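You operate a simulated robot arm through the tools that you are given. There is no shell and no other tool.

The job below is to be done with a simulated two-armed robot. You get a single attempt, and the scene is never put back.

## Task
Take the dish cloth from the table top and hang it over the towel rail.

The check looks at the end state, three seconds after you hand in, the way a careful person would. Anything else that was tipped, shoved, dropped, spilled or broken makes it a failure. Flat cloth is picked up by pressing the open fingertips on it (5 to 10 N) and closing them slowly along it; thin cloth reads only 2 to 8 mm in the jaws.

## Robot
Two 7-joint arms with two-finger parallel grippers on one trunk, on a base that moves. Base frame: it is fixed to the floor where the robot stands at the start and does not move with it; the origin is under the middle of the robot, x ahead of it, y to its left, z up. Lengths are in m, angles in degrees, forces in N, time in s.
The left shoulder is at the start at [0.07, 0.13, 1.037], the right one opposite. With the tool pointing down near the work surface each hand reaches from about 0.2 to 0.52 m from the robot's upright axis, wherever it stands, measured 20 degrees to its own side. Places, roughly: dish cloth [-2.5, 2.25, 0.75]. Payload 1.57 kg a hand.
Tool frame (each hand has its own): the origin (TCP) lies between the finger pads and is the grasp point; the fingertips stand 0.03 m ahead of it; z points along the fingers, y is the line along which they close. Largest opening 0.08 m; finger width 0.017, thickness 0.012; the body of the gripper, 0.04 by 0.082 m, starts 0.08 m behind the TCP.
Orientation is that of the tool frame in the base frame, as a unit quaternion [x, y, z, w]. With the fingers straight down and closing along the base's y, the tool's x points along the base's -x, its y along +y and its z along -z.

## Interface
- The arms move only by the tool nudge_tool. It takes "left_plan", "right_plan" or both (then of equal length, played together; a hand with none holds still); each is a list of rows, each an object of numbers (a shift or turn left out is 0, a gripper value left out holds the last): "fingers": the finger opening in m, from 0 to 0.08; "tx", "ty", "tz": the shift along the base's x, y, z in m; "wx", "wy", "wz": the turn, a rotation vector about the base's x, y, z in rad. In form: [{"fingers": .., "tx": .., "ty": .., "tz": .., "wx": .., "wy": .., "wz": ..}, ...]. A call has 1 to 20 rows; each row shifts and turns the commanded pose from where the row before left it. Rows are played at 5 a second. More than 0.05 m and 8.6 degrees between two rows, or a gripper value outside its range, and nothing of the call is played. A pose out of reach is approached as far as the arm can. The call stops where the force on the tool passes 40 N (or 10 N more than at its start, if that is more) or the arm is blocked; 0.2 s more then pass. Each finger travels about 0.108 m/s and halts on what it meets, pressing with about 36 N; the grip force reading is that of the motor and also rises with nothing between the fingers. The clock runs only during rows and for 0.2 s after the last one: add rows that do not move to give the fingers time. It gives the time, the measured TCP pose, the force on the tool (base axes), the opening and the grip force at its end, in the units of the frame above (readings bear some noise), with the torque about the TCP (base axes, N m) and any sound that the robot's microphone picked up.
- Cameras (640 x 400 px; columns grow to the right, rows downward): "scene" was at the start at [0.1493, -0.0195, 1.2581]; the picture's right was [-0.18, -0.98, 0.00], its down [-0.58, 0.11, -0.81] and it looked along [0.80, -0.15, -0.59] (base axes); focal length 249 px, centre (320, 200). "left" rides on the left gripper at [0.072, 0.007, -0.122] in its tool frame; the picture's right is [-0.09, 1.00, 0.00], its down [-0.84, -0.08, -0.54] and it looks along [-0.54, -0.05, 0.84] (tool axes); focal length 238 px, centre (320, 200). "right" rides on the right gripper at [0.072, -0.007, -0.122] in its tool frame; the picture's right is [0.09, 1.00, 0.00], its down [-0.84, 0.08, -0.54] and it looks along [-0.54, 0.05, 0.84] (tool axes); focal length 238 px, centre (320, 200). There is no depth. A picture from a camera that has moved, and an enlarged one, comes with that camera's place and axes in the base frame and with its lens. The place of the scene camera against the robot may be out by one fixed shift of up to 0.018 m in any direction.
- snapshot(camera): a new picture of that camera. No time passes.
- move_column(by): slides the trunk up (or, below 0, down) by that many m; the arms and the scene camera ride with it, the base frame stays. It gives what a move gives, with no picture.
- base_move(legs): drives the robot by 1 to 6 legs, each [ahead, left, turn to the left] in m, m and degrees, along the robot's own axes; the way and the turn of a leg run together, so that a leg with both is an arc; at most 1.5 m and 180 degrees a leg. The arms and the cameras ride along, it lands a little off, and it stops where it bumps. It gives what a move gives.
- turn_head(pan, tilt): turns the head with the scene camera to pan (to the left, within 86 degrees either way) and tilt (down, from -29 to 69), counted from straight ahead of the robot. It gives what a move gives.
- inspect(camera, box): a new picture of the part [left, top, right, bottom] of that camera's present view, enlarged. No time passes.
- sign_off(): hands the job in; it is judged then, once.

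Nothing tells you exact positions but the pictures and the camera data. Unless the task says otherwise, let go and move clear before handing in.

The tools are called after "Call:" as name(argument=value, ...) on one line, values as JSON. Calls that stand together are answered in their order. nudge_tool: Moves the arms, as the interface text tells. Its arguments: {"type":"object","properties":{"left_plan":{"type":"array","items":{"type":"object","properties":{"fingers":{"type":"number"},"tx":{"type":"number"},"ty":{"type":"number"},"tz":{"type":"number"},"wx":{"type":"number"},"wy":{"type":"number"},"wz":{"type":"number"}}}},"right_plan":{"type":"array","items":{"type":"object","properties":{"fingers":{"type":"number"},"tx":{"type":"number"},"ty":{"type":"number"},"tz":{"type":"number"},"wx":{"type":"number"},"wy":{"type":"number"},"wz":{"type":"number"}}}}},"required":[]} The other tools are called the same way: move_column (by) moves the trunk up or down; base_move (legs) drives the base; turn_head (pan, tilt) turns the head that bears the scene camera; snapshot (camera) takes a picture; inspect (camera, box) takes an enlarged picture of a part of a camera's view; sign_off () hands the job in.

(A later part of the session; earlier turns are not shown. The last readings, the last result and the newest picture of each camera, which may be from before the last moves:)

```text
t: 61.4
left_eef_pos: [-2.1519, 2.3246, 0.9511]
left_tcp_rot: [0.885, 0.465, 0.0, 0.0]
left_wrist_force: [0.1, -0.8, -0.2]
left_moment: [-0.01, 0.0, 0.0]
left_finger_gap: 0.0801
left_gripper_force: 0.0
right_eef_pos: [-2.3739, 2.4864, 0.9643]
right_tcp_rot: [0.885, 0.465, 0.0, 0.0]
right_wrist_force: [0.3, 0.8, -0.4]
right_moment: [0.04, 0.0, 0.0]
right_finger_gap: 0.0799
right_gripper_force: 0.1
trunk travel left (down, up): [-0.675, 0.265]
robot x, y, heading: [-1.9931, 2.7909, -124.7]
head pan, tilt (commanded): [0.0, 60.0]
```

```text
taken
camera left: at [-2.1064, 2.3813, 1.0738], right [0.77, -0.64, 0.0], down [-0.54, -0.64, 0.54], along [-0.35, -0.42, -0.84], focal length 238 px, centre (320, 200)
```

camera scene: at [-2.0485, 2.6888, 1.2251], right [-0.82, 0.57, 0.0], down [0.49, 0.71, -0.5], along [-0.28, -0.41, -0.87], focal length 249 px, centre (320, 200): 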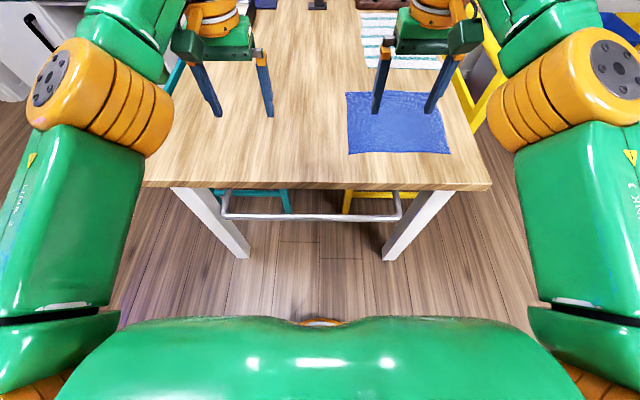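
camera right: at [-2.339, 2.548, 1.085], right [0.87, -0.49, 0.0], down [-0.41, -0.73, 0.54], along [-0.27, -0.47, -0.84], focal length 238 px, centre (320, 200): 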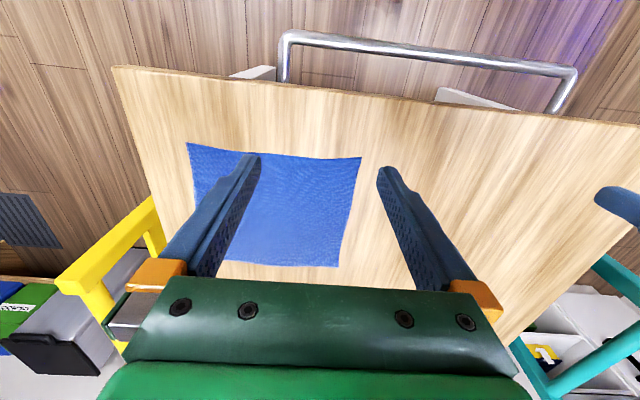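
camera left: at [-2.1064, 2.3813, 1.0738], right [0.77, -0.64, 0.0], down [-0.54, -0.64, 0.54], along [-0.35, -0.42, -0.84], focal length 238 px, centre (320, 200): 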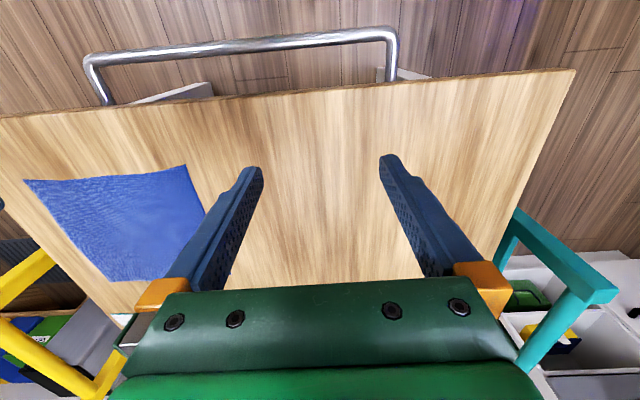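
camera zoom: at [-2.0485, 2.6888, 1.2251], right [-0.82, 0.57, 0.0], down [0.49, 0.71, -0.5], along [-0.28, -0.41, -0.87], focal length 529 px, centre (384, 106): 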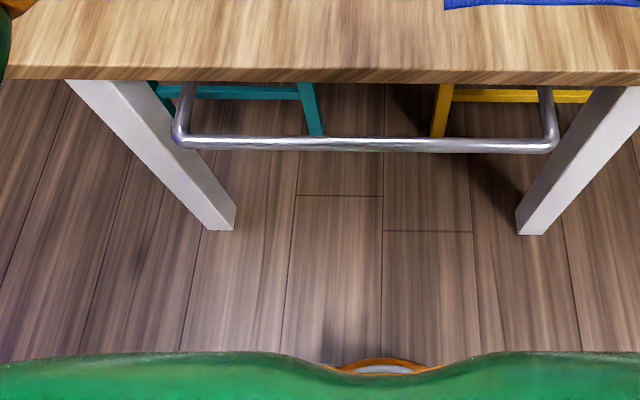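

The silver U-shaped bar on this end of the table is the towel rail: bar from about [-2.01, 2.33] to [-2.36, 2.58], z≈0.68, roughly 6 cm out from the table edge; the blue cloth (about 0.25 x 0.24 m) is centred near [-2.53, 2.37]. I'll draw the hands back a little, then shift the base to be square in front of the cloth.

Call:
nudge_tool(left_plan=[{"tx": 0.025, "ty": 0.035, "tz": 0.01}, {"tx": 0.025, "ty": 0.035, "tz": 0.01}, {}], right_plan=[{"tx": 0.025, "ty": 0.035, "tz": 0.005}, {"tx": 0.025, "ty": 0.035, "tz": 0.005}, {}])

Call:
base_move(legs=[[0, -0.17, 0], [0.06, 0, 0]])

Call:
snapshot(camera="right")

Call:
snapshot(camera="left")

Call:
snapshot(camera="scene")

```text
t: 62.2
left_eef_pos: [-2.1023, 2.3952, 0.9722]
left_tcp_rot: [0.885, 0.465, 0.001, 0.0]
left_wrist_force: [0.1, -0.4, 0.4]
left_moment: [0.03, 0.03, 0.01]
left_finger_gap: 0.0801
left_gripper_force: 0.1
right_eef_pos: [-2.3241, 2.5547, 0.9741]
right_tcp_rot: [0.886, 0.464, 0.0, 0.0]
right_wrist_force: [0.2, -0.2, -0.9]
right_moment: [0.02, 0.01, -0.03]
right_finger_gap: 0.08
right_gripper_force: 0.1
trunk travel left (down, up): [-0.675, 0.265]
robot x, y, heading: [-1.9945, 2.7878, -124.6]
head pan, tilt (commanded): [0.0, 60.0]
```

```text
t: 64.2
left_eef_pos: [-2.272, 2.4444, 0.9729]
left_tcp_rot: [0.886, 0.464, -0.002, 0.001]
left_wrist_force: [-0.2, 0.3, -0.4]
left_moment: [0.02, -0.04, 0.04]
left_finger_gap: 0.08
left_gripper_force: 0.0
right_eef_pos: [-2.4935, 2.6029, 0.9763]
right_tcp_rot: [0.886, 0.465, -0.001, 0.001]
right_wrist_force: [-0.2, -0.7, -0.2]
right_moment: [0.02, 0.01, 0.02]
right_finger_gap: 0.0799
right_gripper_force: 0.1
trunk travel left (down, up): [-0.675, 0.265]
robot x, y, heading: [-2.1667, 2.838, -124.8]
head pan, tilt (commanded): [0.0, 60.0]
```

```text
taken
camera right: at [-2.4577, 2.6655, 1.0975], right [0.87, -0.49, 0.0], down [-0.41, -0.73, 0.54], along [-0.27, -0.47, -0.84], focal length 238 px, centre (320, 200)
```

right: 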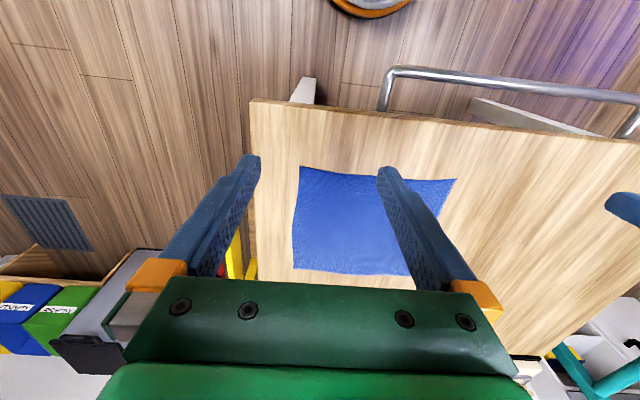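

```text
taken
camera left: at [-2.2254, 2.499, 1.0952], right [0.77, -0.64, 0.0], down [-0.54, -0.64, 0.54], along [-0.35, -0.42, -0.84], focal length 238 px, centre (320, 200)
```

left: 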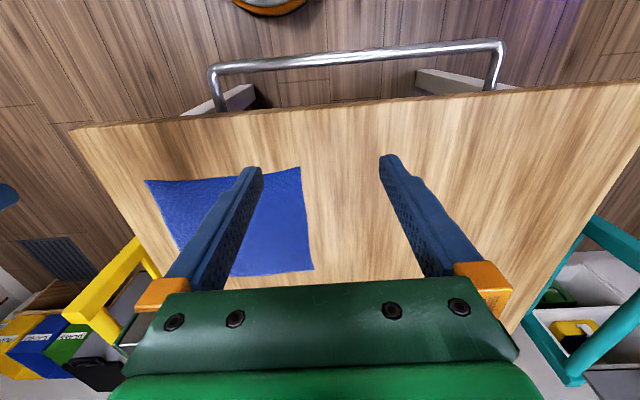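

```text
taken
camera scene: at [-2.2176, 2.7365, 1.2254], right [-0.82, 0.57, 0.0], down [0.49, 0.71, -0.5], along [-0.29, -0.41, -0.86], focal length 249 px, centre (320, 200)
```

scene: 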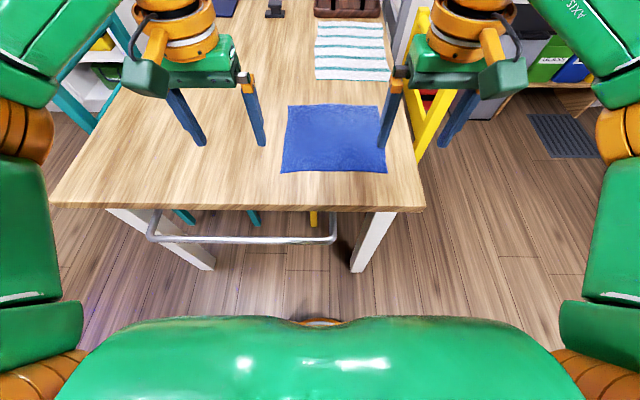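

Both wrist views agree: cloth corners at about [-2.564, 2.540], [-2.354, 2.396], [-2.495, 2.202], [-2.703, 2.348] with table top z≈0.75, and the table edge is about 5 cm inside the bar. I'll step the base slightly closer and right so both hands can take the near edge.

Call:
base_move(legs=[[0.045, -0.03, 0]])

Call:
snapshot(camera="right")

Call:
snapshot(camera="left")

```text
t: 65.2
left_eef_pos: [-2.3203, 2.4227, 0.9744]
left_tcp_rot: [0.885, 0.465, -0.002, 0.0]
left_wrist_force: [-0.4, 0.7, -0.4]
left_moment: [0.02, 0.01, 0.02]
left_finger_gap: 0.0801
left_gripper_force: 0.0
right_eef_pos: [-2.5419, 2.5814, 0.9755]
right_tcp_rot: [0.885, 0.465, -0.003, 0.0]
right_wrist_force: [0.5, -0.2, -0.2]
right_moment: [-0.01, 0.05, 0.0]
right_finger_gap: 0.08
right_gripper_force: 0.1
trunk travel left (down, up): [-0.675, 0.265]
robot x, y, heading: [-2.2175, 2.8094, -124.7]
head pan, tilt (commanded): [0.0, 60.0]
```

```text
taken
camera right: at [-2.5062, 2.6445, 1.0977], right [0.87, -0.49, 0.0], down [-0.41, -0.73, 0.54], along [-0.27, -0.47, -0.84], focal length 238 px, centre (320, 200)
```

right: 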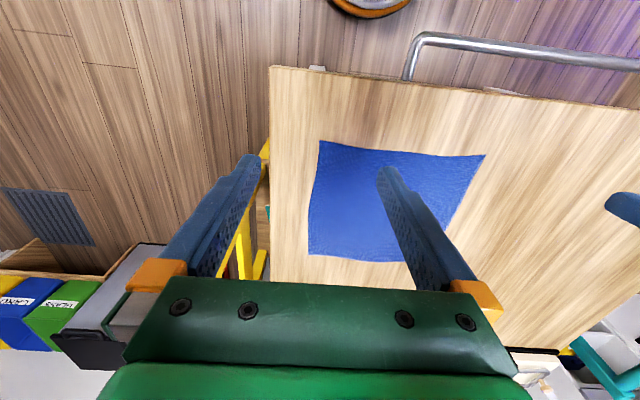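

```text
taken
camera left: at [-2.2737, 2.4782, 1.095], right [0.77, -0.64, 0.0], down [-0.54, -0.64, 0.54], along [-0.35, -0.42, -0.84], focal length 238 px, centre (320, 200)
```

left: 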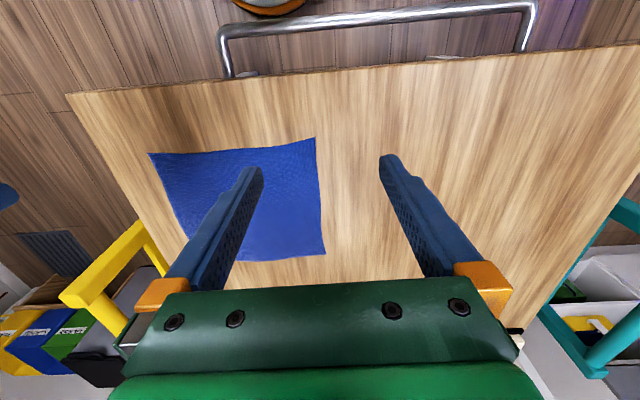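

The hands need to go to the near edge, about 2 cm inside it and 15 cm apart. I'll move above those points, narrowing the fingers to 4 cm, and stop a few cm above the cloth.

Call:
nudge_tool(left_plan=[{"tx": -0.0223, "ty": -0.0028, "tz": -0.03, "fingers": 0.04}, {"tx": -0.0223, "ty": -0.0028, "tz": -0.03}, {"tx": -0.0223, "ty": -0.0028, "tz": -0.03}, {"tx": -0.0223, "ty": -0.0028, "tz": -0.03}, {"tz": -0.02}, {}], right_plan=[{"tx": 0.0022, "ty": -0.021, "tz": -0.03, "fingers": 0.04}, {"tx": 0.0022, "ty": -0.021, "tz": -0.03}, {"tx": 0.0022, "ty": -0.021, "tz": -0.03}, {"tx": 0.0022, "ty": -0.021, "tz": -0.03}, {"tz": -0.02}, {}])

Call:
snapshot(camera="right")

Call:
snapshot(camera="left")

Call:
snapshot(camera="scene")

```text
t: 66.6
left_eef_pos: [-2.4115, 2.4114, 0.8323]
left_tcp_rot: [0.885, 0.465, 0.001, 0.0]
left_wrist_force: [0.0, -0.9, 0.2]
left_moment: [0.0, -0.02, 0.02]
left_finger_gap: 0.0402
left_gripper_force: 0.0
right_eef_pos: [-2.5344, 2.4978, 0.832]
right_tcp_rot: [0.885, 0.465, -0.001, 0.0]
right_wrist_force: [1.7, 0.1, 0.5]
right_moment: [0.0, 0.0, -0.04]
right_finger_gap: 0.0399
right_gripper_force: 0.1
trunk travel left (down, up): [-0.675, 0.265]
robot x, y, heading: [-2.216, 2.8118, -124.5]
head pan, tilt (commanded): [0.0, 60.0]
```

```text
taken
camera right: at [-2.4999, 2.5599, 0.9547], right [0.87, -0.49, 0.0], down [-0.41, -0.73, 0.54], along [-0.27, -0.47, -0.84], focal length 238 px, centre (320, 200)
```

right: 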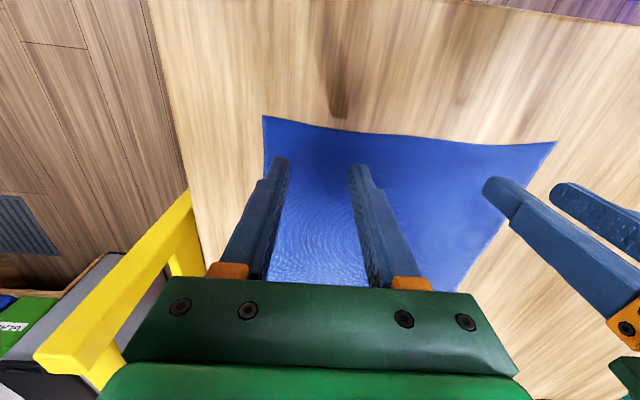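

```text
taken
camera left: at [-2.3652, 2.4663, 0.9544], right [0.77, -0.64, 0.0], down [-0.54, -0.64, 0.54], along [-0.35, -0.42, -0.84], focal length 238 px, centre (320, 200)
```

left: 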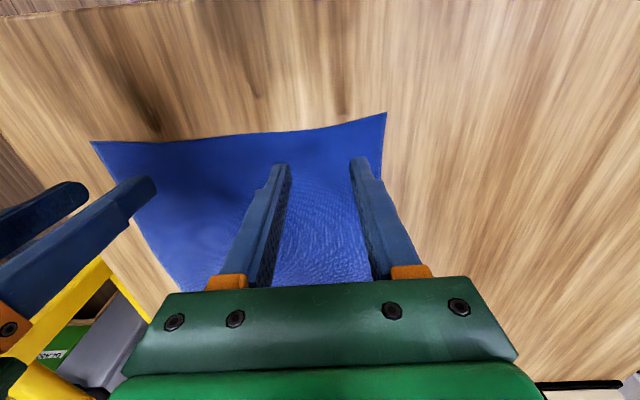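

```text
taken
camera scene: at [-2.2694, 2.7142, 1.2251], right [-0.82, 0.57, 0.0], down [0.49, 0.71, -0.5], along [-0.28, -0.41, -0.87], focal length 249 px, centre (320, 200)
```

scene: 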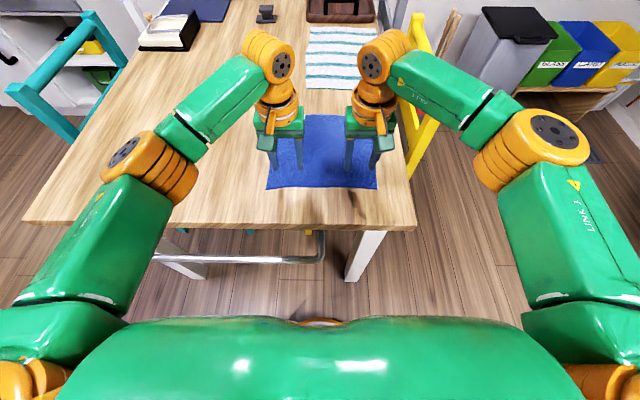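

Hands are aligned over the near edge, about 5 cm above it. I'll shift 1 cm further in and lower toward contact.

Call:
nudge_tool(left_plan=[{"tx": -0.0046, "ty": -0.0066, "tz": -0.02}, {"tz": -0.015}, {"tz": -0.009}, {}], right_plan=[{"tx": -0.0046, "ty": -0.0066, "tz": -0.02}, {"tz": -0.015}, {"tz": -0.009}, {}])

Call:
snapshot(camera="right")

Call:
snapshot(camera="left")

```text
t: 67.6
left_eef_pos: [-2.416, 2.4039, 0.7885]
left_tcp_rot: [0.886, 0.464, -0.001, 0.0]
left_wrist_force: [0.5, 0.0, 0.2]
left_moment: [-0.01, 0.0, -0.04]
left_finger_gap: 0.0399
left_gripper_force: 0.0
right_eef_pos: [-2.5401, 2.4911, 0.7904]
right_tcp_rot: [0.885, 0.465, 0.0, 0.0]
right_wrist_force: [0.3, -0.4, 0.7]
right_moment: [0.01, 0.0, -0.01]
right_finger_gap: 0.04
right_gripper_force: 0.0
trunk travel left (down, up): [-0.675, 0.265]
robot x, y, heading: [-2.215, 2.8121, -124.5]
head pan, tilt (commanded): [0.0, 60.0]
```

```text
taken
camera right: at [-2.5042, 2.5531, 0.9118], right [0.87, -0.49, 0.0], down [-0.41, -0.73, 0.54], along [-0.27, -0.47, -0.84], focal length 238 px, centre (320, 200)
```

right: 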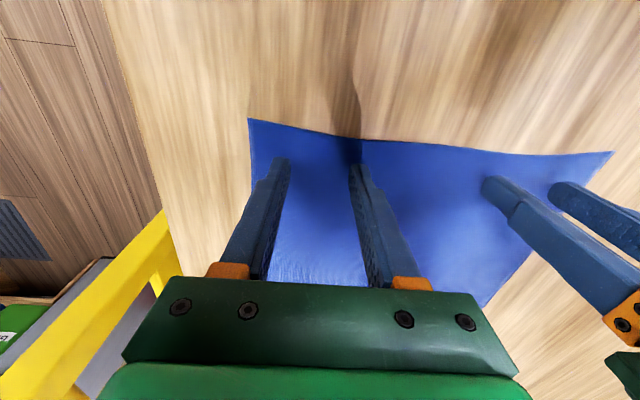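

```text
taken
camera left: at [-2.3693, 2.4596, 0.91], right [0.77, -0.64, 0.0], down [-0.54, -0.64, 0.54], along [-0.35, -0.42, -0.84], focal length 238 px, centre (320, 200)
```

left: 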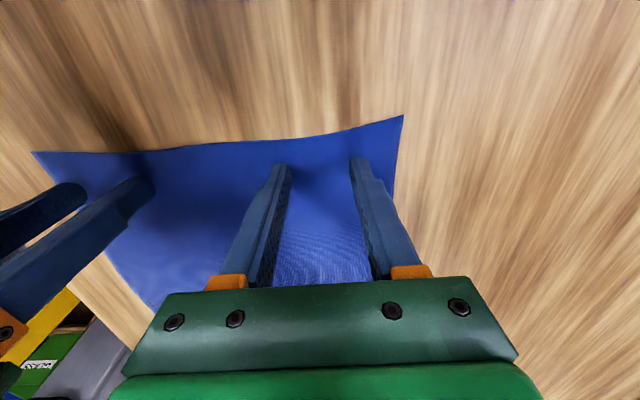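

The tips are about 1 cm above the cloth. I'll come down in small steps until I feel 5–10 N.

Call:
nudge_tool(left_plan=[{"tz": -0.004}, {"tz": -0.004}, {}], right_plan=[{"tz": -0.004}, {"tz": -0.004}, {"tz": -0.002}])

```text
t: 68.4
left_eef_pos: [-2.4154, 2.4063, 0.781]
left_tcp_rot: [0.886, 0.464, -0.002, 0.0]
left_wrist_force: [-0.4, -2.6, 7.1]
left_moment: [-0.05, 0.02, 0.0]
left_finger_gap: 0.04
left_gripper_force: 0.0
right_eef_pos: [-2.5394, 2.4918, 0.7812]
right_tcp_rot: [0.885, 0.465, -0.002, 0.001]
right_wrist_force: [0.4, -0.1, 5.0]
right_moment: [0.01, -0.01, -0.01]
right_finger_gap: 0.04
right_gripper_force: 0.0
trunk travel left (down, up): [-0.675, 0.265]
robot x, y, heading: [-2.2133, 2.8149, -124.5]
head pan, tilt (commanded): [0.0, 60.0]
```

Both hands press at 5–7 N on the cloth. I'll close the fingers slowly along it.

Call:
nudge_tool(left_plan=[{"fingers": 0.036}, {"fingers": 0.032}, {"fingers": 0.028}, {"fingers": 0.024}, {"fingers": 0.02}, {"fingers": 0.016}, {"fingers": 0.012}, {"fingers": 0.008}, {"fingers": 0.004}, {"fingers": 0.0}, {}, {}], right_plan=[{"fingers": 0.036, "tz": -0.001}, {"fingers": 0.032}, {"fingers": 0.028}, {"fingers": 0.024}, {"fingers": 0.02}, {"fingers": 0.016}, {"fingers": 0.012}, {"fingers": 0.008}, {"fingers": 0.004}, {"fingers": 0.0}, {}, {}])

Call:
snapshot(camera="right")

Call:
snapshot(camera="left")

```text
t: 71.0
left_eef_pos: [-2.4148, 2.4072, 0.7818]
left_tcp_rot: [0.885, 0.465, -0.001, 0.0]
left_wrist_force: [0.9, 0.8, 1.7]
left_moment: [0.03, -0.03, -0.01]
left_finger_gap: 0.0002
left_gripper_force: 20.4
right_eef_pos: [-2.5395, 2.4924, 0.7812]
right_tcp_rot: [0.885, 0.465, -0.001, 0.0]
right_wrist_force: [-2.1, 0.9, 16.4]
right_moment: [0.09, 0.07, 0.01]
right_finger_gap: 0.0001
right_gripper_force: 21.3
trunk travel left (down, up): [-0.675, 0.265]
robot x, y, heading: [-2.2142, 2.8137, -124.5]
head pan, tilt (commanded): [0.0, 60.0]
```

```text
taken
camera right: at [-2.5031, 2.5546, 0.903], right [0.87, -0.49, 0.0], down [-0.41, -0.73, 0.55], along [-0.27, -0.48, -0.84], focal length 238 px, centre (320, 200)
```

right: 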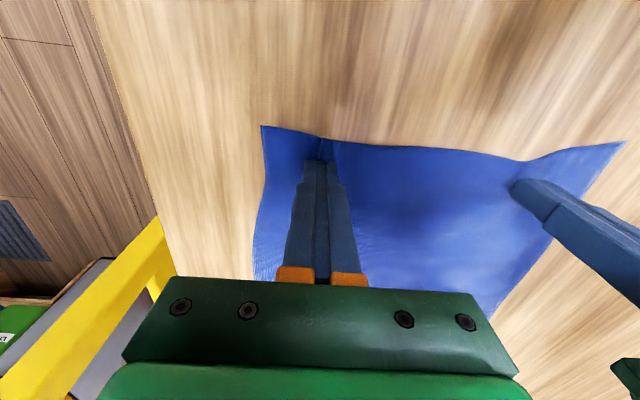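

```text
taken
camera left: at [-2.3684, 2.4617, 0.9035], right [0.77, -0.64, 0.0], down [-0.54, -0.64, 0.55], along [-0.35, -0.42, -0.84], focal length 238 px, centre (320, 200)
```

left: 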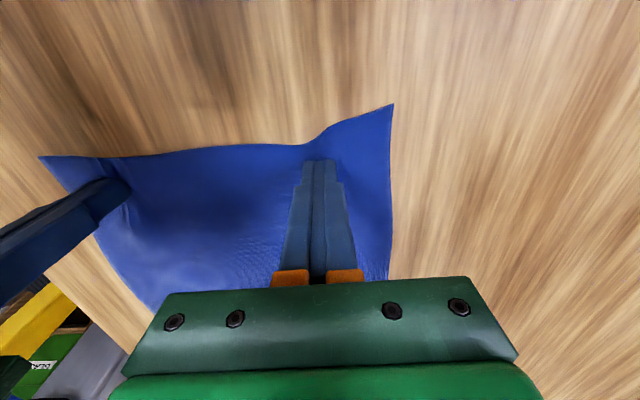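

Both jaws read about 0 mm, so the cloth probably slipped out. I'll lift 1.5 cm to check before retrying.

Call:
nudge_tool(left_plan=[{"tz": 0.008}, {"tz": 0.008}, {}], right_plan=[{"tz": 0.008}, {"tz": 0.01}, {}])

Call:
snapshot(camera="right")

Call:
snapshot(camera="left")

```text
t: 71.8
left_eef_pos: [-2.417, 2.4036, 0.7961]
left_tcp_rot: [0.885, 0.465, 0.0, 0.0]
left_wrist_force: [0.2, -0.5, 0.1]
left_moment: [-0.05, -0.01, -0.01]
left_finger_gap: 0.0001
left_gripper_force: 22.0
right_eef_pos: [-2.5399, 2.4902, 0.7973]
right_tcp_rot: [0.885, 0.465, 0.0, 0.0]
right_wrist_force: [0.4, 0.6, -0.4]
right_moment: [0.02, -0.01, -0.02]
right_finger_gap: 0.0
right_gripper_force: 21.5
trunk travel left (down, up): [-0.675, 0.265]
robot x, y, heading: [-2.2156, 2.8168, -124.5]
head pan, tilt (commanded): [0.0, 60.0]
```

```text
taken
camera right: at [-2.5056, 2.5526, 0.9196], right [0.87, -0.49, 0.0], down [-0.41, -0.73, 0.54], along [-0.26, -0.47, -0.84], focal length 238 px, centre (320, 200)
```

right: 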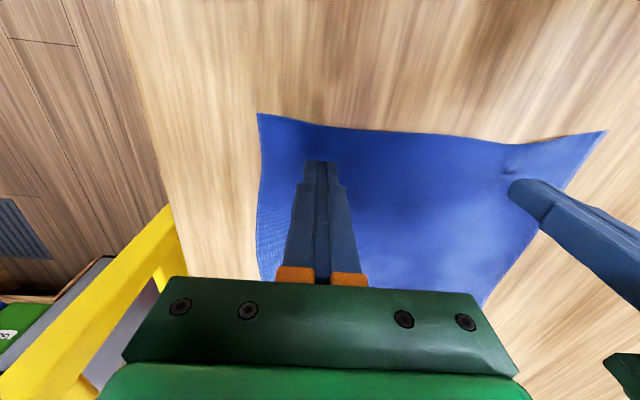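

```text
taken
camera left: at [-2.3712, 2.4585, 0.9178], right [0.77, -0.64, 0.0], down [-0.54, -0.64, 0.54], along [-0.35, -0.42, -0.84], focal length 238 px, centre (320, 200)
```

left: 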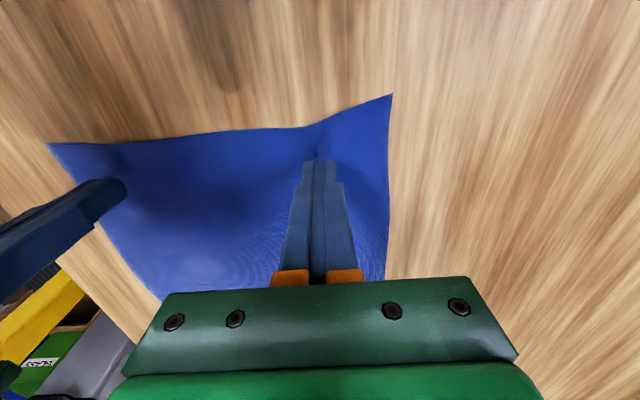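

The cloth was not gripped. I'll reopen to 5 cm, press more firmly, and close more slowly.

Call:
nudge_tool(left_plan=[{"fingers": 0.05}, {}, {"tz": -0.008}, {"tz": -0.006}, {}], right_plan=[{"fingers": 0.05}, {}, {"tz": -0.008}, {"tz": -0.006}, {}])

```text
t: 73.0
left_eef_pos: [-2.4176, 2.4048, 0.7825]
left_tcp_rot: [0.885, 0.465, -0.001, -0.001]
left_wrist_force: [-0.9, 0.4, -0.3]
left_moment: [-0.01, 0.02, -0.02]
left_finger_gap: 0.0501
left_gripper_force: 0.0
right_eef_pos: [-2.5407, 2.4896, 0.7845]
right_tcp_rot: [0.886, 0.464, 0.0, 0.0]
right_wrist_force: [0.5, 0.1, 0.9]
right_moment: [-0.02, 0.01, 0.01]
right_finger_gap: 0.05
right_gripper_force: 0.1
trunk travel left (down, up): [-0.675, 0.265]
robot x, y, heading: [-2.2164, 2.8145, -124.5]
head pan, tilt (commanded): [0.0, 60.0]
```

Call:
nudge_tool(left_plan=[{"tz": -0.002}, {"tz": -0.002}, {}], right_plan=[{"tz": -0.003}, {"tz": -0.002}, {}])

```text
t: 73.8
left_eef_pos: [-2.4167, 2.4069, 0.7802]
left_tcp_rot: [0.885, 0.465, -0.004, 0.001]
left_wrist_force: [-3.6, -5.6, 26.0]
left_moment: [-0.06, 0.1, 0.03]
left_finger_gap: 0.05
left_gripper_force: 0.1
right_eef_pos: [-2.5383, 2.4925, 0.7818]
right_tcp_rot: [0.885, 0.465, -0.002, 0.001]
right_wrist_force: [-1.0, -2.9, 11.2]
right_moment: [0.01, 0.1, 0.01]
right_finger_gap: 0.0499
right_gripper_force: 0.1
trunk travel left (down, up): [-0.675, 0.265]
robot x, y, heading: [-2.2161, 2.8156, -124.6]
head pan, tilt (commanded): [0.0, 60.0]
```

Left presses too hard (26 N), right is at 11 N. I'll ease the left up a touch.

Call:
nudge_tool(left_plan=[{"tz": 0.0014}, {}], right_plan=[{"tz": 0.0002}, {}])

```text
t: 74.4
left_eef_pos: [-2.4161, 2.4076, 0.7827]
left_tcp_rot: [0.886, 0.465, -0.002, 0.002]
left_wrist_force: [-2.7, -4.8, 14.3]
left_moment: [-0.01, 0.11, 0.02]
left_finger_gap: 0.05
left_gripper_force: 0.0
right_eef_pos: [-2.539, 2.4918, 0.7814]
right_tcp_rot: [0.885, 0.465, -0.003, 0.002]
right_wrist_force: [-4.5, 0.7, 18.8]
right_moment: [0.1, 0.16, 0.05]
right_finger_gap: 0.05
right_gripper_force: 0.0
trunk travel left (down, up): [-0.675, 0.265]
robot x, y, heading: [-2.2176, 2.8131, -124.4]
head pan, tilt (commanded): [0.0, 60.0]
```

Call:
nudge_tool(left_plan=[{"tz": 0.0005}, {}], right_plan=[{"tz": 0.0008}, {}])

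```text
t: 75.0
left_eef_pos: [-2.4164, 2.4073, 0.7818]
left_tcp_rot: [0.886, 0.465, -0.002, 0.002]
left_wrist_force: [0.5, -1.1, 4.5]
left_moment: [0.01, -0.01, -0.04]
left_finger_gap: 0.0498
left_gripper_force: 0.0
right_eef_pos: [-2.5391, 2.4924, 0.7815]
right_tcp_rot: [0.885, 0.465, -0.002, 0.001]
right_wrist_force: [-4.3, 2.5, 16.8]
right_moment: [0.17, 0.16, 0.02]
right_finger_gap: 0.0503
right_gripper_force: 0.2
trunk travel left (down, up): [-0.675, 0.265]
robot x, y, heading: [-2.217, 2.8139, -124.5]
head pan, tilt (commanded): [0.0, 60.0]
```

Call:
nudge_tool(left_plan=[{"tz": -0.0003}, {}], right_plan=[{"tz": 0.0008}, {}])

```text
t: 75.6
left_eef_pos: [-2.4153, 2.4057, 0.7827]
left_tcp_rot: [0.885, 0.465, -0.002, 0.001]
left_wrist_force: [0.9, 2.2, 8.1]
left_moment: [0.1, 0.0, 0.0]
left_finger_gap: 0.05
left_gripper_force: 0.0
right_eef_pos: [-2.5378, 2.4915, 0.7809]
right_tcp_rot: [0.885, 0.465, -0.002, 0.002]
right_wrist_force: [-2.0, 0.4, 6.7]
right_moment: [0.04, 0.07, 0.02]
right_finger_gap: 0.0506
right_gripper_force: 0.3
trunk travel left (down, up): [-0.675, 0.265]
robot x, y, heading: [-2.2165, 2.8145, -124.8]
head pan, tilt (commanded): [0.0, 60.0]
```

Now left presses 8 N and right 7 N. I'll close slowly part way and check what the cloth does.

Call:
nudge_tool(left_plan=[{"fingers": 0.048}, {"fingers": 0.046}, {"fingers": 0.044}, {"fingers": 0.042}, {"fingers": 0.04}, {"fingers": 0.038}, {"fingers": 0.036}, {"fingers": 0.034}, {"fingers": 0.032}, {"fingers": 0.03}, {"fingers": 0.028}, {"fingers": 0.026}], right_plan=[{"fingers": 0.048}, {"fingers": 0.046}, {"fingers": 0.044}, {"fingers": 0.042}, {"fingers": 0.04}, {"fingers": 0.038}, {"fingers": 0.036}, {"fingers": 0.034}, {"fingers": 0.032}, {"fingers": 0.03}, {"fingers": 0.028}, {"fingers": 0.026}])

Call:
snapshot(camera="right")

Call:
snapshot(camera="left")

```text
t: 78.2
left_eef_pos: [-2.416, 2.406, 0.7821]
left_tcp_rot: [0.885, 0.465, -0.001, 0.001]
left_wrist_force: [-1.0, 0.4, 10.7]
left_moment: [0.03, 0.04, 0.01]
left_finger_gap: 0.0269
left_gripper_force: 0.4
right_eef_pos: [-2.5381, 2.4928, 0.7821]
right_tcp_rot: [0.885, 0.465, -0.001, 0.001]
right_wrist_force: [-0.7, -0.6, 4.3]
right_moment: [0.0, 0.01, -0.02]
right_finger_gap: 0.0249
right_gripper_force: 0.0
trunk travel left (down, up): [-0.675, 0.265]
robot x, y, heading: [-2.22, 2.8121, -124.7]
head pan, tilt (commanded): [0.0, 60.0]
```

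```text
taken
camera right: at [-2.5032, 2.5549, 0.9033], right [0.87, -0.49, 0.0], down [-0.41, -0.73, 0.54], along [-0.27, -0.48, -0.84], focal length 238 px, centre (320, 200)
```

right: 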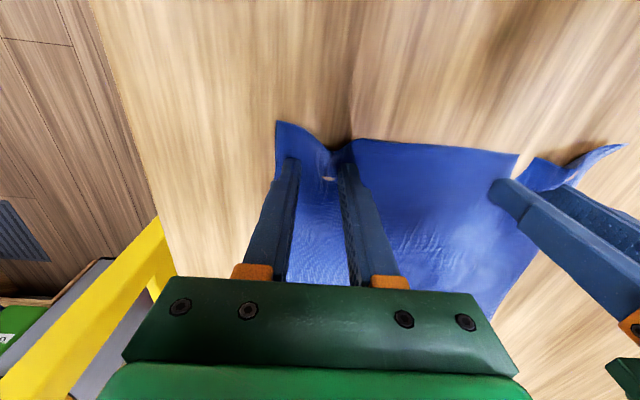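

```text
taken
camera left: at [-2.3695, 2.4613, 0.9032], right [0.77, -0.64, 0.0], down [-0.54, -0.64, 0.55], along [-0.35, -0.42, -0.84], focal length 238 px, centre (320, 200)
```

left: 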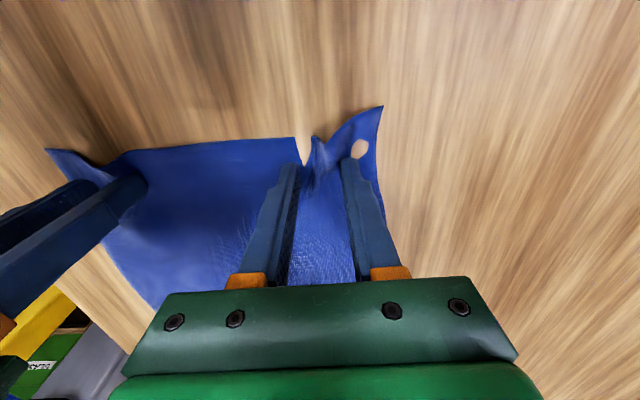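

The cloth is now bunching into a ridge between the fingers of both hands. I'll continue closing slowly, keeping the press.

Call:
nudge_tool(left_plan=[{"fingers": 0.024}, {"fingers": 0.022}, {"fingers": 0.02}, {"fingers": 0.018}, {"fingers": 0.016}, {"fingers": 0.014}, {"fingers": 0.012}, {"fingers": 0.01}, {"fingers": 0.008}, {"fingers": 0.006}, {"fingers": 0.004}, {"fingers": 0.002}, {"fingers": 0.0}, {}, {}], right_plan=[{"fingers": 0.024, "tz": -0.0003}, {"fingers": 0.022}, {"fingers": 0.02}, {"fingers": 0.018}, {"fingers": 0.016}, {"fingers": 0.014}, {"fingers": 0.012}, {"fingers": 0.01}, {"fingers": 0.008}, {"fingers": 0.006}, {"fingers": 0.004}, {"fingers": 0.002}, {"fingers": 0.0}, {}, {}])

Call:
snapshot(camera="right")

Call:
snapshot(camera="left")

```text
t: 81.4
left_eef_pos: [-2.4154, 2.4051, 0.7812]
left_tcp_rot: [0.885, 0.465, -0.001, 0.0]
left_wrist_force: [-1.3, -0.1, 11.1]
left_moment: [0.01, -0.02, -0.05]
left_finger_gap: 0.0026
left_gripper_force: 23.7
right_eef_pos: [-2.5385, 2.4921, 0.7817]
right_tcp_rot: [0.885, 0.465, -0.002, 0.001]
right_wrist_force: [0.2, 0.3, 5.0]
right_moment: [0.0, 0.0, 0.0]
right_finger_gap: 0.0
right_gripper_force: 20.9
trunk travel left (down, up): [-0.675, 0.265]
robot x, y, heading: [-2.2174, 2.8137, -124.3]
head pan, tilt (commanded): [0.0, 60.0]
```

```text
taken
camera right: at [-2.5035, 2.5547, 0.9033], right [0.87, -0.49, 0.0], down [-0.41, -0.73, 0.54], along [-0.27, -0.48, -0.84], focal length 238 px, centre (320, 200)
```

right: 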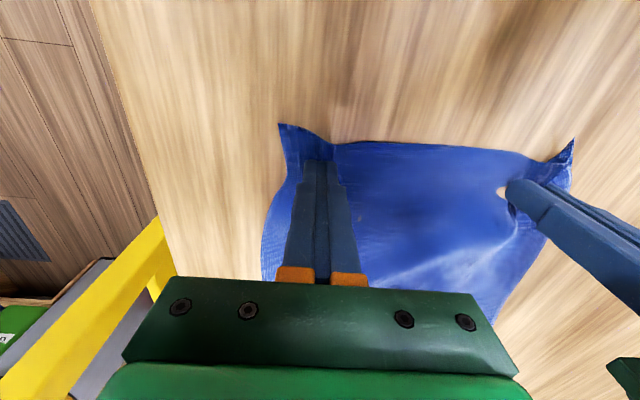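

```text
taken
camera left: at [-2.3695, 2.4612, 0.9032], right [0.77, -0.64, 0.0], down [-0.54, -0.64, 0.55], along [-0.35, -0.42, -0.84], focal length 238 px, centre (320, 200)
```

left: 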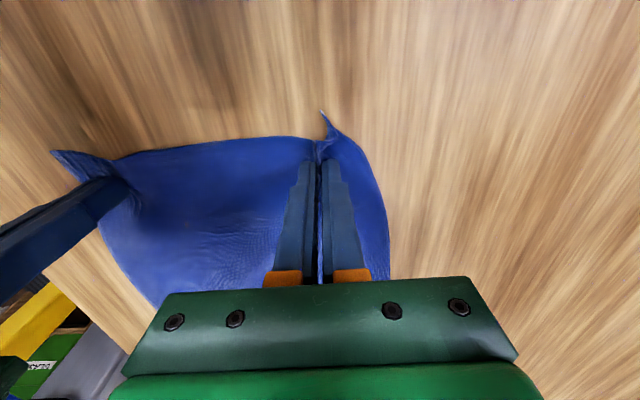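

Left now holds cloth (2.6 mm); right missed (0 mm). I'll keep the left gripped and retry the right, shifted 1 cm inward.

Call:
nudge_tool(right_plan=[{"tz": 0.01}, {"fingers": 0.05, "tx": 0.0082, "ty": -0.0057}, {}, {"tz": -0.006}, {"tz": -0.004}, {}])

Call:
snapshot(camera="right")

```text
t: 82.8
left_eef_pos: [-2.4162, 2.4052, 0.7808]
left_tcp_rot: [0.885, 0.465, -0.002, 0.001]
left_wrist_force: [-0.6, -0.6, 9.4]
left_moment: [0.02, -0.02, -0.03]
left_finger_gap: 0.0025
left_gripper_force: 23.8
right_eef_pos: [-2.5304, 2.4864, 0.7816]
right_tcp_rot: [0.885, 0.466, -0.001, 0.001]
right_wrist_force: [0.5, 0.6, 6.7]
right_moment: [0.02, 0.02, 0.0]
right_finger_gap: 0.0499
right_gripper_force: 0.0
trunk travel left (down, up): [-0.675, 0.265]
robot x, y, heading: [-2.2179, 2.8103, -124.8]
head pan, tilt (commanded): [0.0, 60.0]
```

```text
taken
camera right: at [-2.4955, 2.5491, 0.9031], right [0.87, -0.49, 0.0], down [-0.41, -0.73, 0.55], along [-0.27, -0.48, -0.84], focal length 238 px, centre (320, 200)
```

right: 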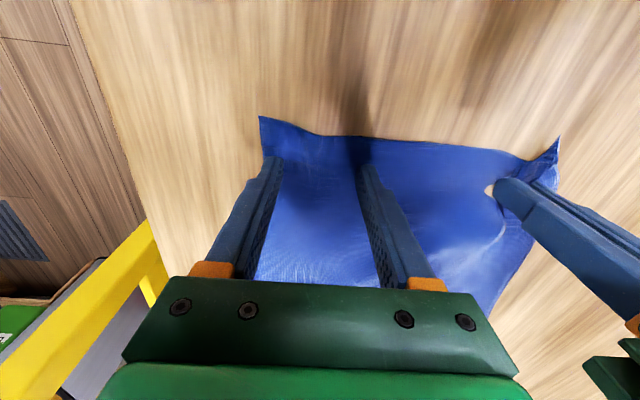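

Right is on the cloth at 7 N. I'll press slightly more and close slowly.

Call:
nudge_tool(right_plan=[{"tz": -0.0004}, {"fingers": 0.048}, {"fingers": 0.046}, {"fingers": 0.044}, {"fingers": 0.042}, {"fingers": 0.04}, {"fingers": 0.038}, {"fingers": 0.036}, {"fingers": 0.034}, {"fingers": 0.032}, {"fingers": 0.03}, {"fingers": 0.028}, {"fingers": 0.026}])

Call:
snapshot(camera="right")

```text
t: 85.6
left_eef_pos: [-2.4154, 2.4064, 0.7813]
left_tcp_rot: [0.885, 0.465, -0.001, 0.002]
left_wrist_force: [-3.6, 2.3, 5.2]
left_moment: [0.07, 0.1, 0.01]
left_finger_gap: 0.0024
left_gripper_force: 23.9
right_eef_pos: [-2.5308, 2.4868, 0.7811]
right_tcp_rot: [0.886, 0.465, -0.001, 0.001]
right_wrist_force: [2.9, -1.2, 14.8]
right_moment: [-0.01, -0.09, 0.01]
right_finger_gap: 0.0263
right_gripper_force: 0.0
trunk travel left (down, up): [-0.675, 0.265]
robot x, y, heading: [-2.2145, 2.816, -124.4]
head pan, tilt (commanded): [0.0, 60.0]
```

```text
taken
camera right: at [-2.4948, 2.5489, 0.903], right [0.87, -0.49, 0.0], down [-0.41, -0.73, 0.55], along [-0.27, -0.48, -0.84], focal length 238 px, centre (320, 200)
```

right: 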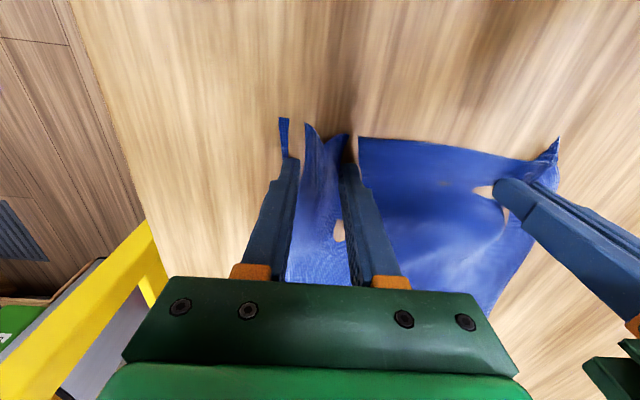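

The ridge between the right fingers is growing. I'll finish closing.

Call:
nudge_tool(right_plan=[{"fingers": 0.024}, {"fingers": 0.022}, {"fingers": 0.02}, {"fingers": 0.018}, {"fingers": 0.016}, {"fingers": 0.014}, {"fingers": 0.012}, {"fingers": 0.01}, {"fingers": 0.008}, {"fingers": 0.006}, {"fingers": 0.004}, {"fingers": 0.002}, {"fingers": 0.0}, {}, {}])

Call:
snapshot(camera="right")

```text
t: 88.8
left_eef_pos: [-2.4166, 2.4059, 0.7804]
left_tcp_rot: [0.886, 0.465, -0.003, -0.002]
left_wrist_force: [-28.9, 19.8, 4.7]
left_moment: [0.61, 0.88, -0.06]
left_finger_gap: 0.0031
left_gripper_force: 24.5
right_eef_pos: [-2.529, 2.4855, 0.7819]
right_tcp_rot: [0.885, 0.466, 0.0, 0.003]
right_wrist_force: [30.8, -21.4, 10.9]
right_moment: [-0.64, -0.91, 0.01]
right_finger_gap: 0.0033
right_gripper_force: 24.2
trunk travel left (down, up): [-0.675, 0.265]
robot x, y, heading: [-2.2138, 2.812, -124.4]
head pan, tilt (commanded): [0.0, 60.0]
```

```text
taken
camera right: at [-2.4938, 2.548, 0.9031], right [0.87, -0.49, 0.0], down [-0.41, -0.73, 0.55], along [-0.26, -0.48, -0.84], focal length 238 px, centre (320, 200)
```

right: 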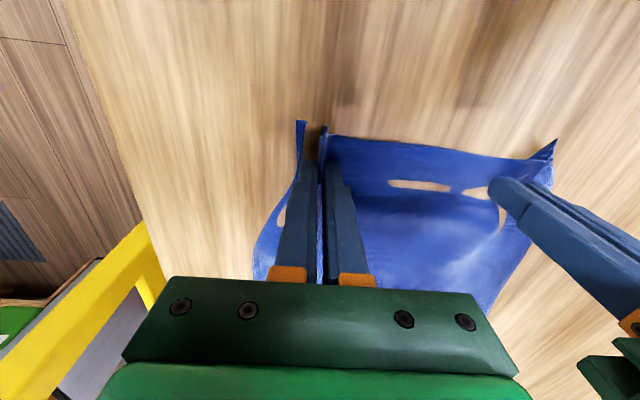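

Both hands now hold cloth (3 mm each), but it is stretched tight between them (~35 N). I'll bring the hands a little closer and lift slightly.

Call:
nudge_tool(left_plan=[{"tx": -0.0033, "ty": 0.0023, "tz": 0.001}, {"tx": -0.0025, "ty": 0.0017, "tz": 0.002}, {"tz": 0.003}, {}], right_plan=[{"tx": 0.0033, "ty": -0.0023, "tz": 0.001}, {"tx": 0.0025, "ty": -0.0017, "tz": 0.002}, {"tz": 0.003}, {}])

Call:
snapshot(camera="right")

Call:
snapshot(camera="scene")

```text
t: 89.8
left_eef_pos: [-2.4219, 2.4089, 0.7867]
left_tcp_rot: [0.885, 0.466, 0.001, 0.002]
left_wrist_force: [-0.2, 0.8, 0.7]
left_moment: [0.03, 0.03, -0.02]
left_finger_gap: 0.0024
left_gripper_force: 24.1
right_eef_pos: [-2.527, 2.482, 0.7856]
right_tcp_rot: [0.886, 0.464, -0.001, -0.001]
right_wrist_force: [0.1, 0.1, -0.3]
right_moment: [0.0, -0.04, 0.01]
right_finger_gap: 0.0023
right_gripper_force: 23.8
trunk travel left (down, up): [-0.675, 0.265]
robot x, y, heading: [-2.2138, 2.8143, -124.5]
head pan, tilt (commanded): [0.0, 60.0]
```

```text
taken
camera right: at [-2.4918, 2.5432, 0.9076], right [0.87, -0.49, 0.0], down [-0.41, -0.73, 0.54], along [-0.27, -0.47, -0.84], focal length 238 px, centre (320, 200)
```

right: 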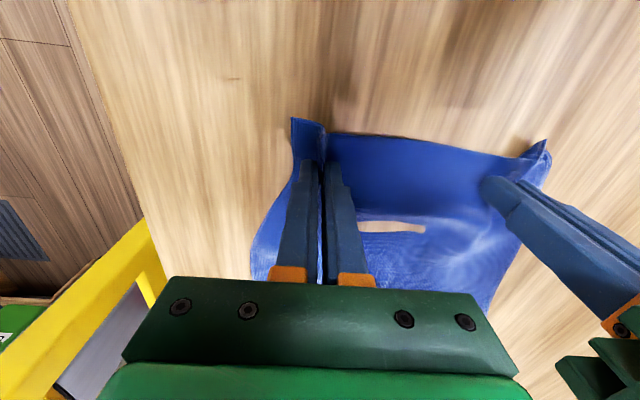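

```text
taken
camera scene: at [-2.2695, 2.7141, 1.2251], right [-0.82, 0.57, 0.0], down [0.49, 0.71, -0.5], along [-0.28, -0.41, -0.87], focal length 249 px, centre (320, 200)
```

scene: 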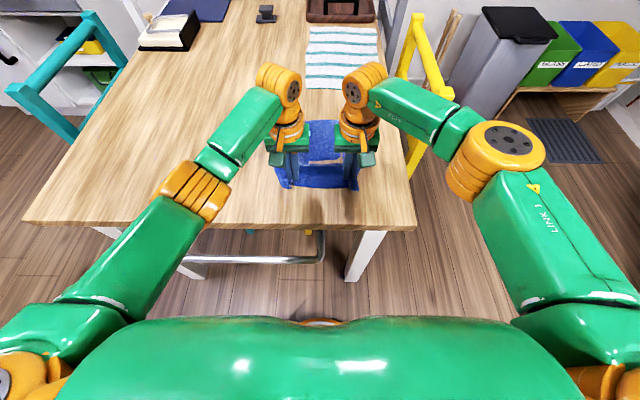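

Tension is gone and both grips hold. I'll lift the cloth slowly off the table, drawing back slightly.

Call:
nudge_tool(left_plan=[{"tz": 0.02}, {"tz": 0.02}, {"tz": 0.02, "tx": 0.0023, "ty": 0.0033}, {"tz": 0.02, "tx": 0.0023, "ty": 0.0033}, {"tz": 0.02, "tx": 0.0023, "ty": 0.0033}, {"tz": 0.02, "tx": 0.0023, "ty": 0.0033}, {}], right_plan=[{"tz": 0.02}, {"tz": 0.02}, {"tz": 0.02, "tx": 0.0023, "ty": 0.0033}, {"tz": 0.02, "tx": 0.0023, "ty": 0.0033}, {"tz": 0.02, "tx": 0.0023, "ty": 0.0033}, {"tz": 0.02, "tx": 0.0023, "ty": 0.0033}, {}])

Call:
snapshot(camera="scene")

Call:
snapshot(camera="left")

```text
t: 91.4
left_eef_pos: [-2.4143, 2.4215, 0.9048]
left_tcp_rot: [0.886, 0.465, -0.001, 0.001]
left_wrist_force: [0.1, -0.3, -0.8]
left_moment: [0.04, 0.01, -0.02]
left_finger_gap: 0.0025
left_gripper_force: 23.6
right_eef_pos: [-2.5179, 2.4924, 0.9053]
right_tcp_rot: [0.885, 0.465, -0.001, -0.001]
right_wrist_force: [0.3, -0.9, 0.4]
right_moment: [-0.01, -0.01, 0.0]
right_finger_gap: 0.0023
right_gripper_force: 24.1
trunk travel left (down, up): [-0.675, 0.265]
robot x, y, heading: [-2.216, 2.8135, -124.5]
head pan, tilt (commanded): [0.0, 60.0]
```

```text
taken
camera scene: at [-2.2696, 2.7137, 1.2251], right [-0.82, 0.57, 0.0], down [0.49, 0.71, -0.5], along [-0.28, -0.41, -0.87], focal length 249 px, centre (320, 200)
```

scene: 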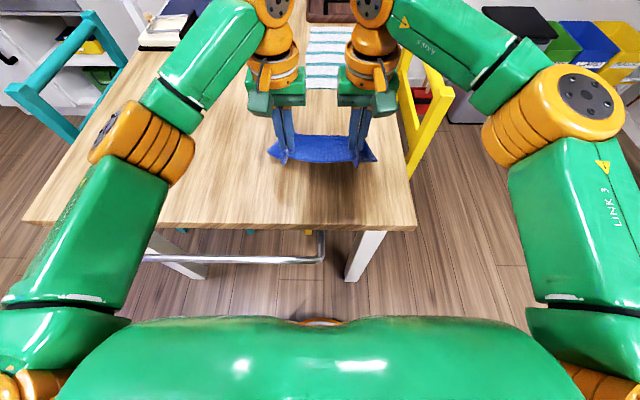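

```text
taken
camera left: at [-2.3671, 2.475, 1.0268], right [0.77, -0.64, 0.0], down [-0.54, -0.65, 0.54], along [-0.35, -0.42, -0.84], focal length 238 px, centre (320, 200)
```

left: 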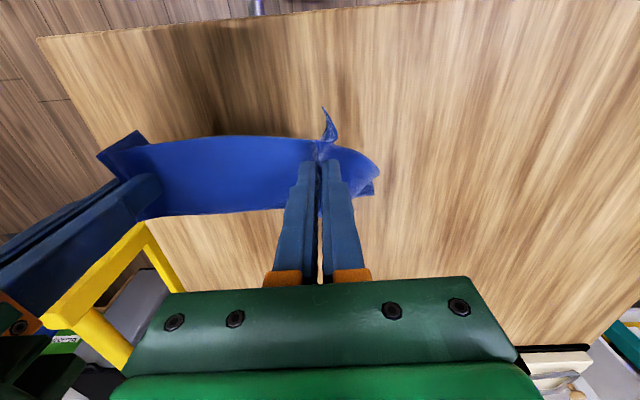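

The cloth hangs nicely between both hands. I'll raise the trunk so its lower edge clears the table, then look.

Call:
move_column(by=0.13)

Call:
snapshot(camera="scene")

Call:
snapshot(camera="left")

Call:
snapshot(camera="right")

```text
t: 93.0
left_eef_pos: [-2.4138, 2.4201, 1.0341]
left_tcp_rot: [0.886, 0.464, 0.0, 0.0]
left_wrist_force: [-0.7, 0.2, -0.5]
left_moment: [0.0, 0.04, -0.01]
left_finger_gap: 0.0025
left_gripper_force: 23.8
right_eef_pos: [-2.5159, 2.4937, 1.0356]
right_tcp_rot: [0.885, 0.465, 0.001, 0.0]
right_wrist_force: [0.1, 0.6, -0.6]
right_moment: [0.02, 0.01, 0.0]
right_finger_gap: 0.0027
right_gripper_force: 24.4
trunk travel left (down, up): [-0.805, 0.135]
robot x, y, heading: [-2.216, 2.8138, -124.6]
head pan, tilt (commanded): [0.0, 60.0]
```

```text
taken
camera scene: at [-2.2695, 2.714, 1.3551], right [-0.82, 0.57, 0.0], down [0.49, 0.71, -0.5], along [-0.28, -0.41, -0.87], focal length 249 px, centre (320, 200)
```

scene: 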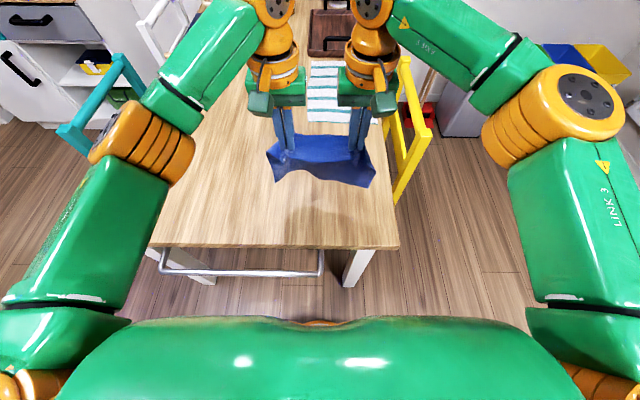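

```text
taken
camera left: at [-2.3671, 2.4752, 1.1566], right [0.77, -0.64, 0.0], down [-0.54, -0.64, 0.54], along [-0.35, -0.42, -0.84], focal length 238 px, centre (320, 200)
```

left: 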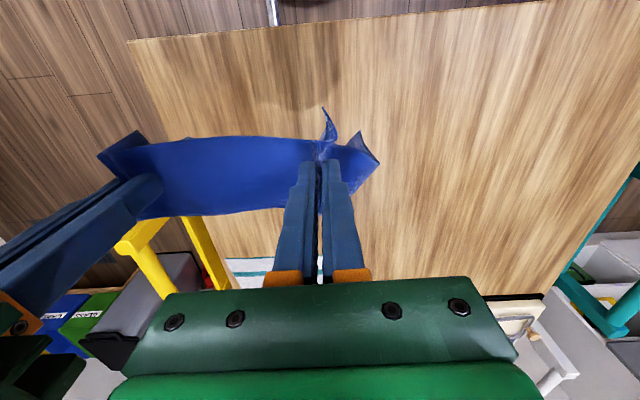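

```text
taken
camera right: at [-2.4815, 2.556, 1.1572], right [0.87, -0.49, 0.0], down [-0.41, -0.73, 0.54], along [-0.27, -0.47, -0.84], focal length 238 px, centre (320, 200)
```

right: 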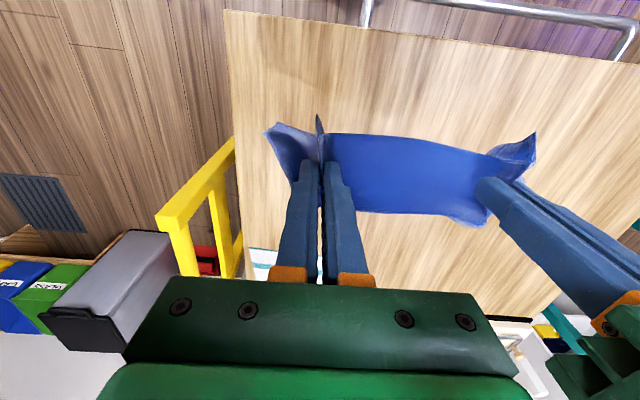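

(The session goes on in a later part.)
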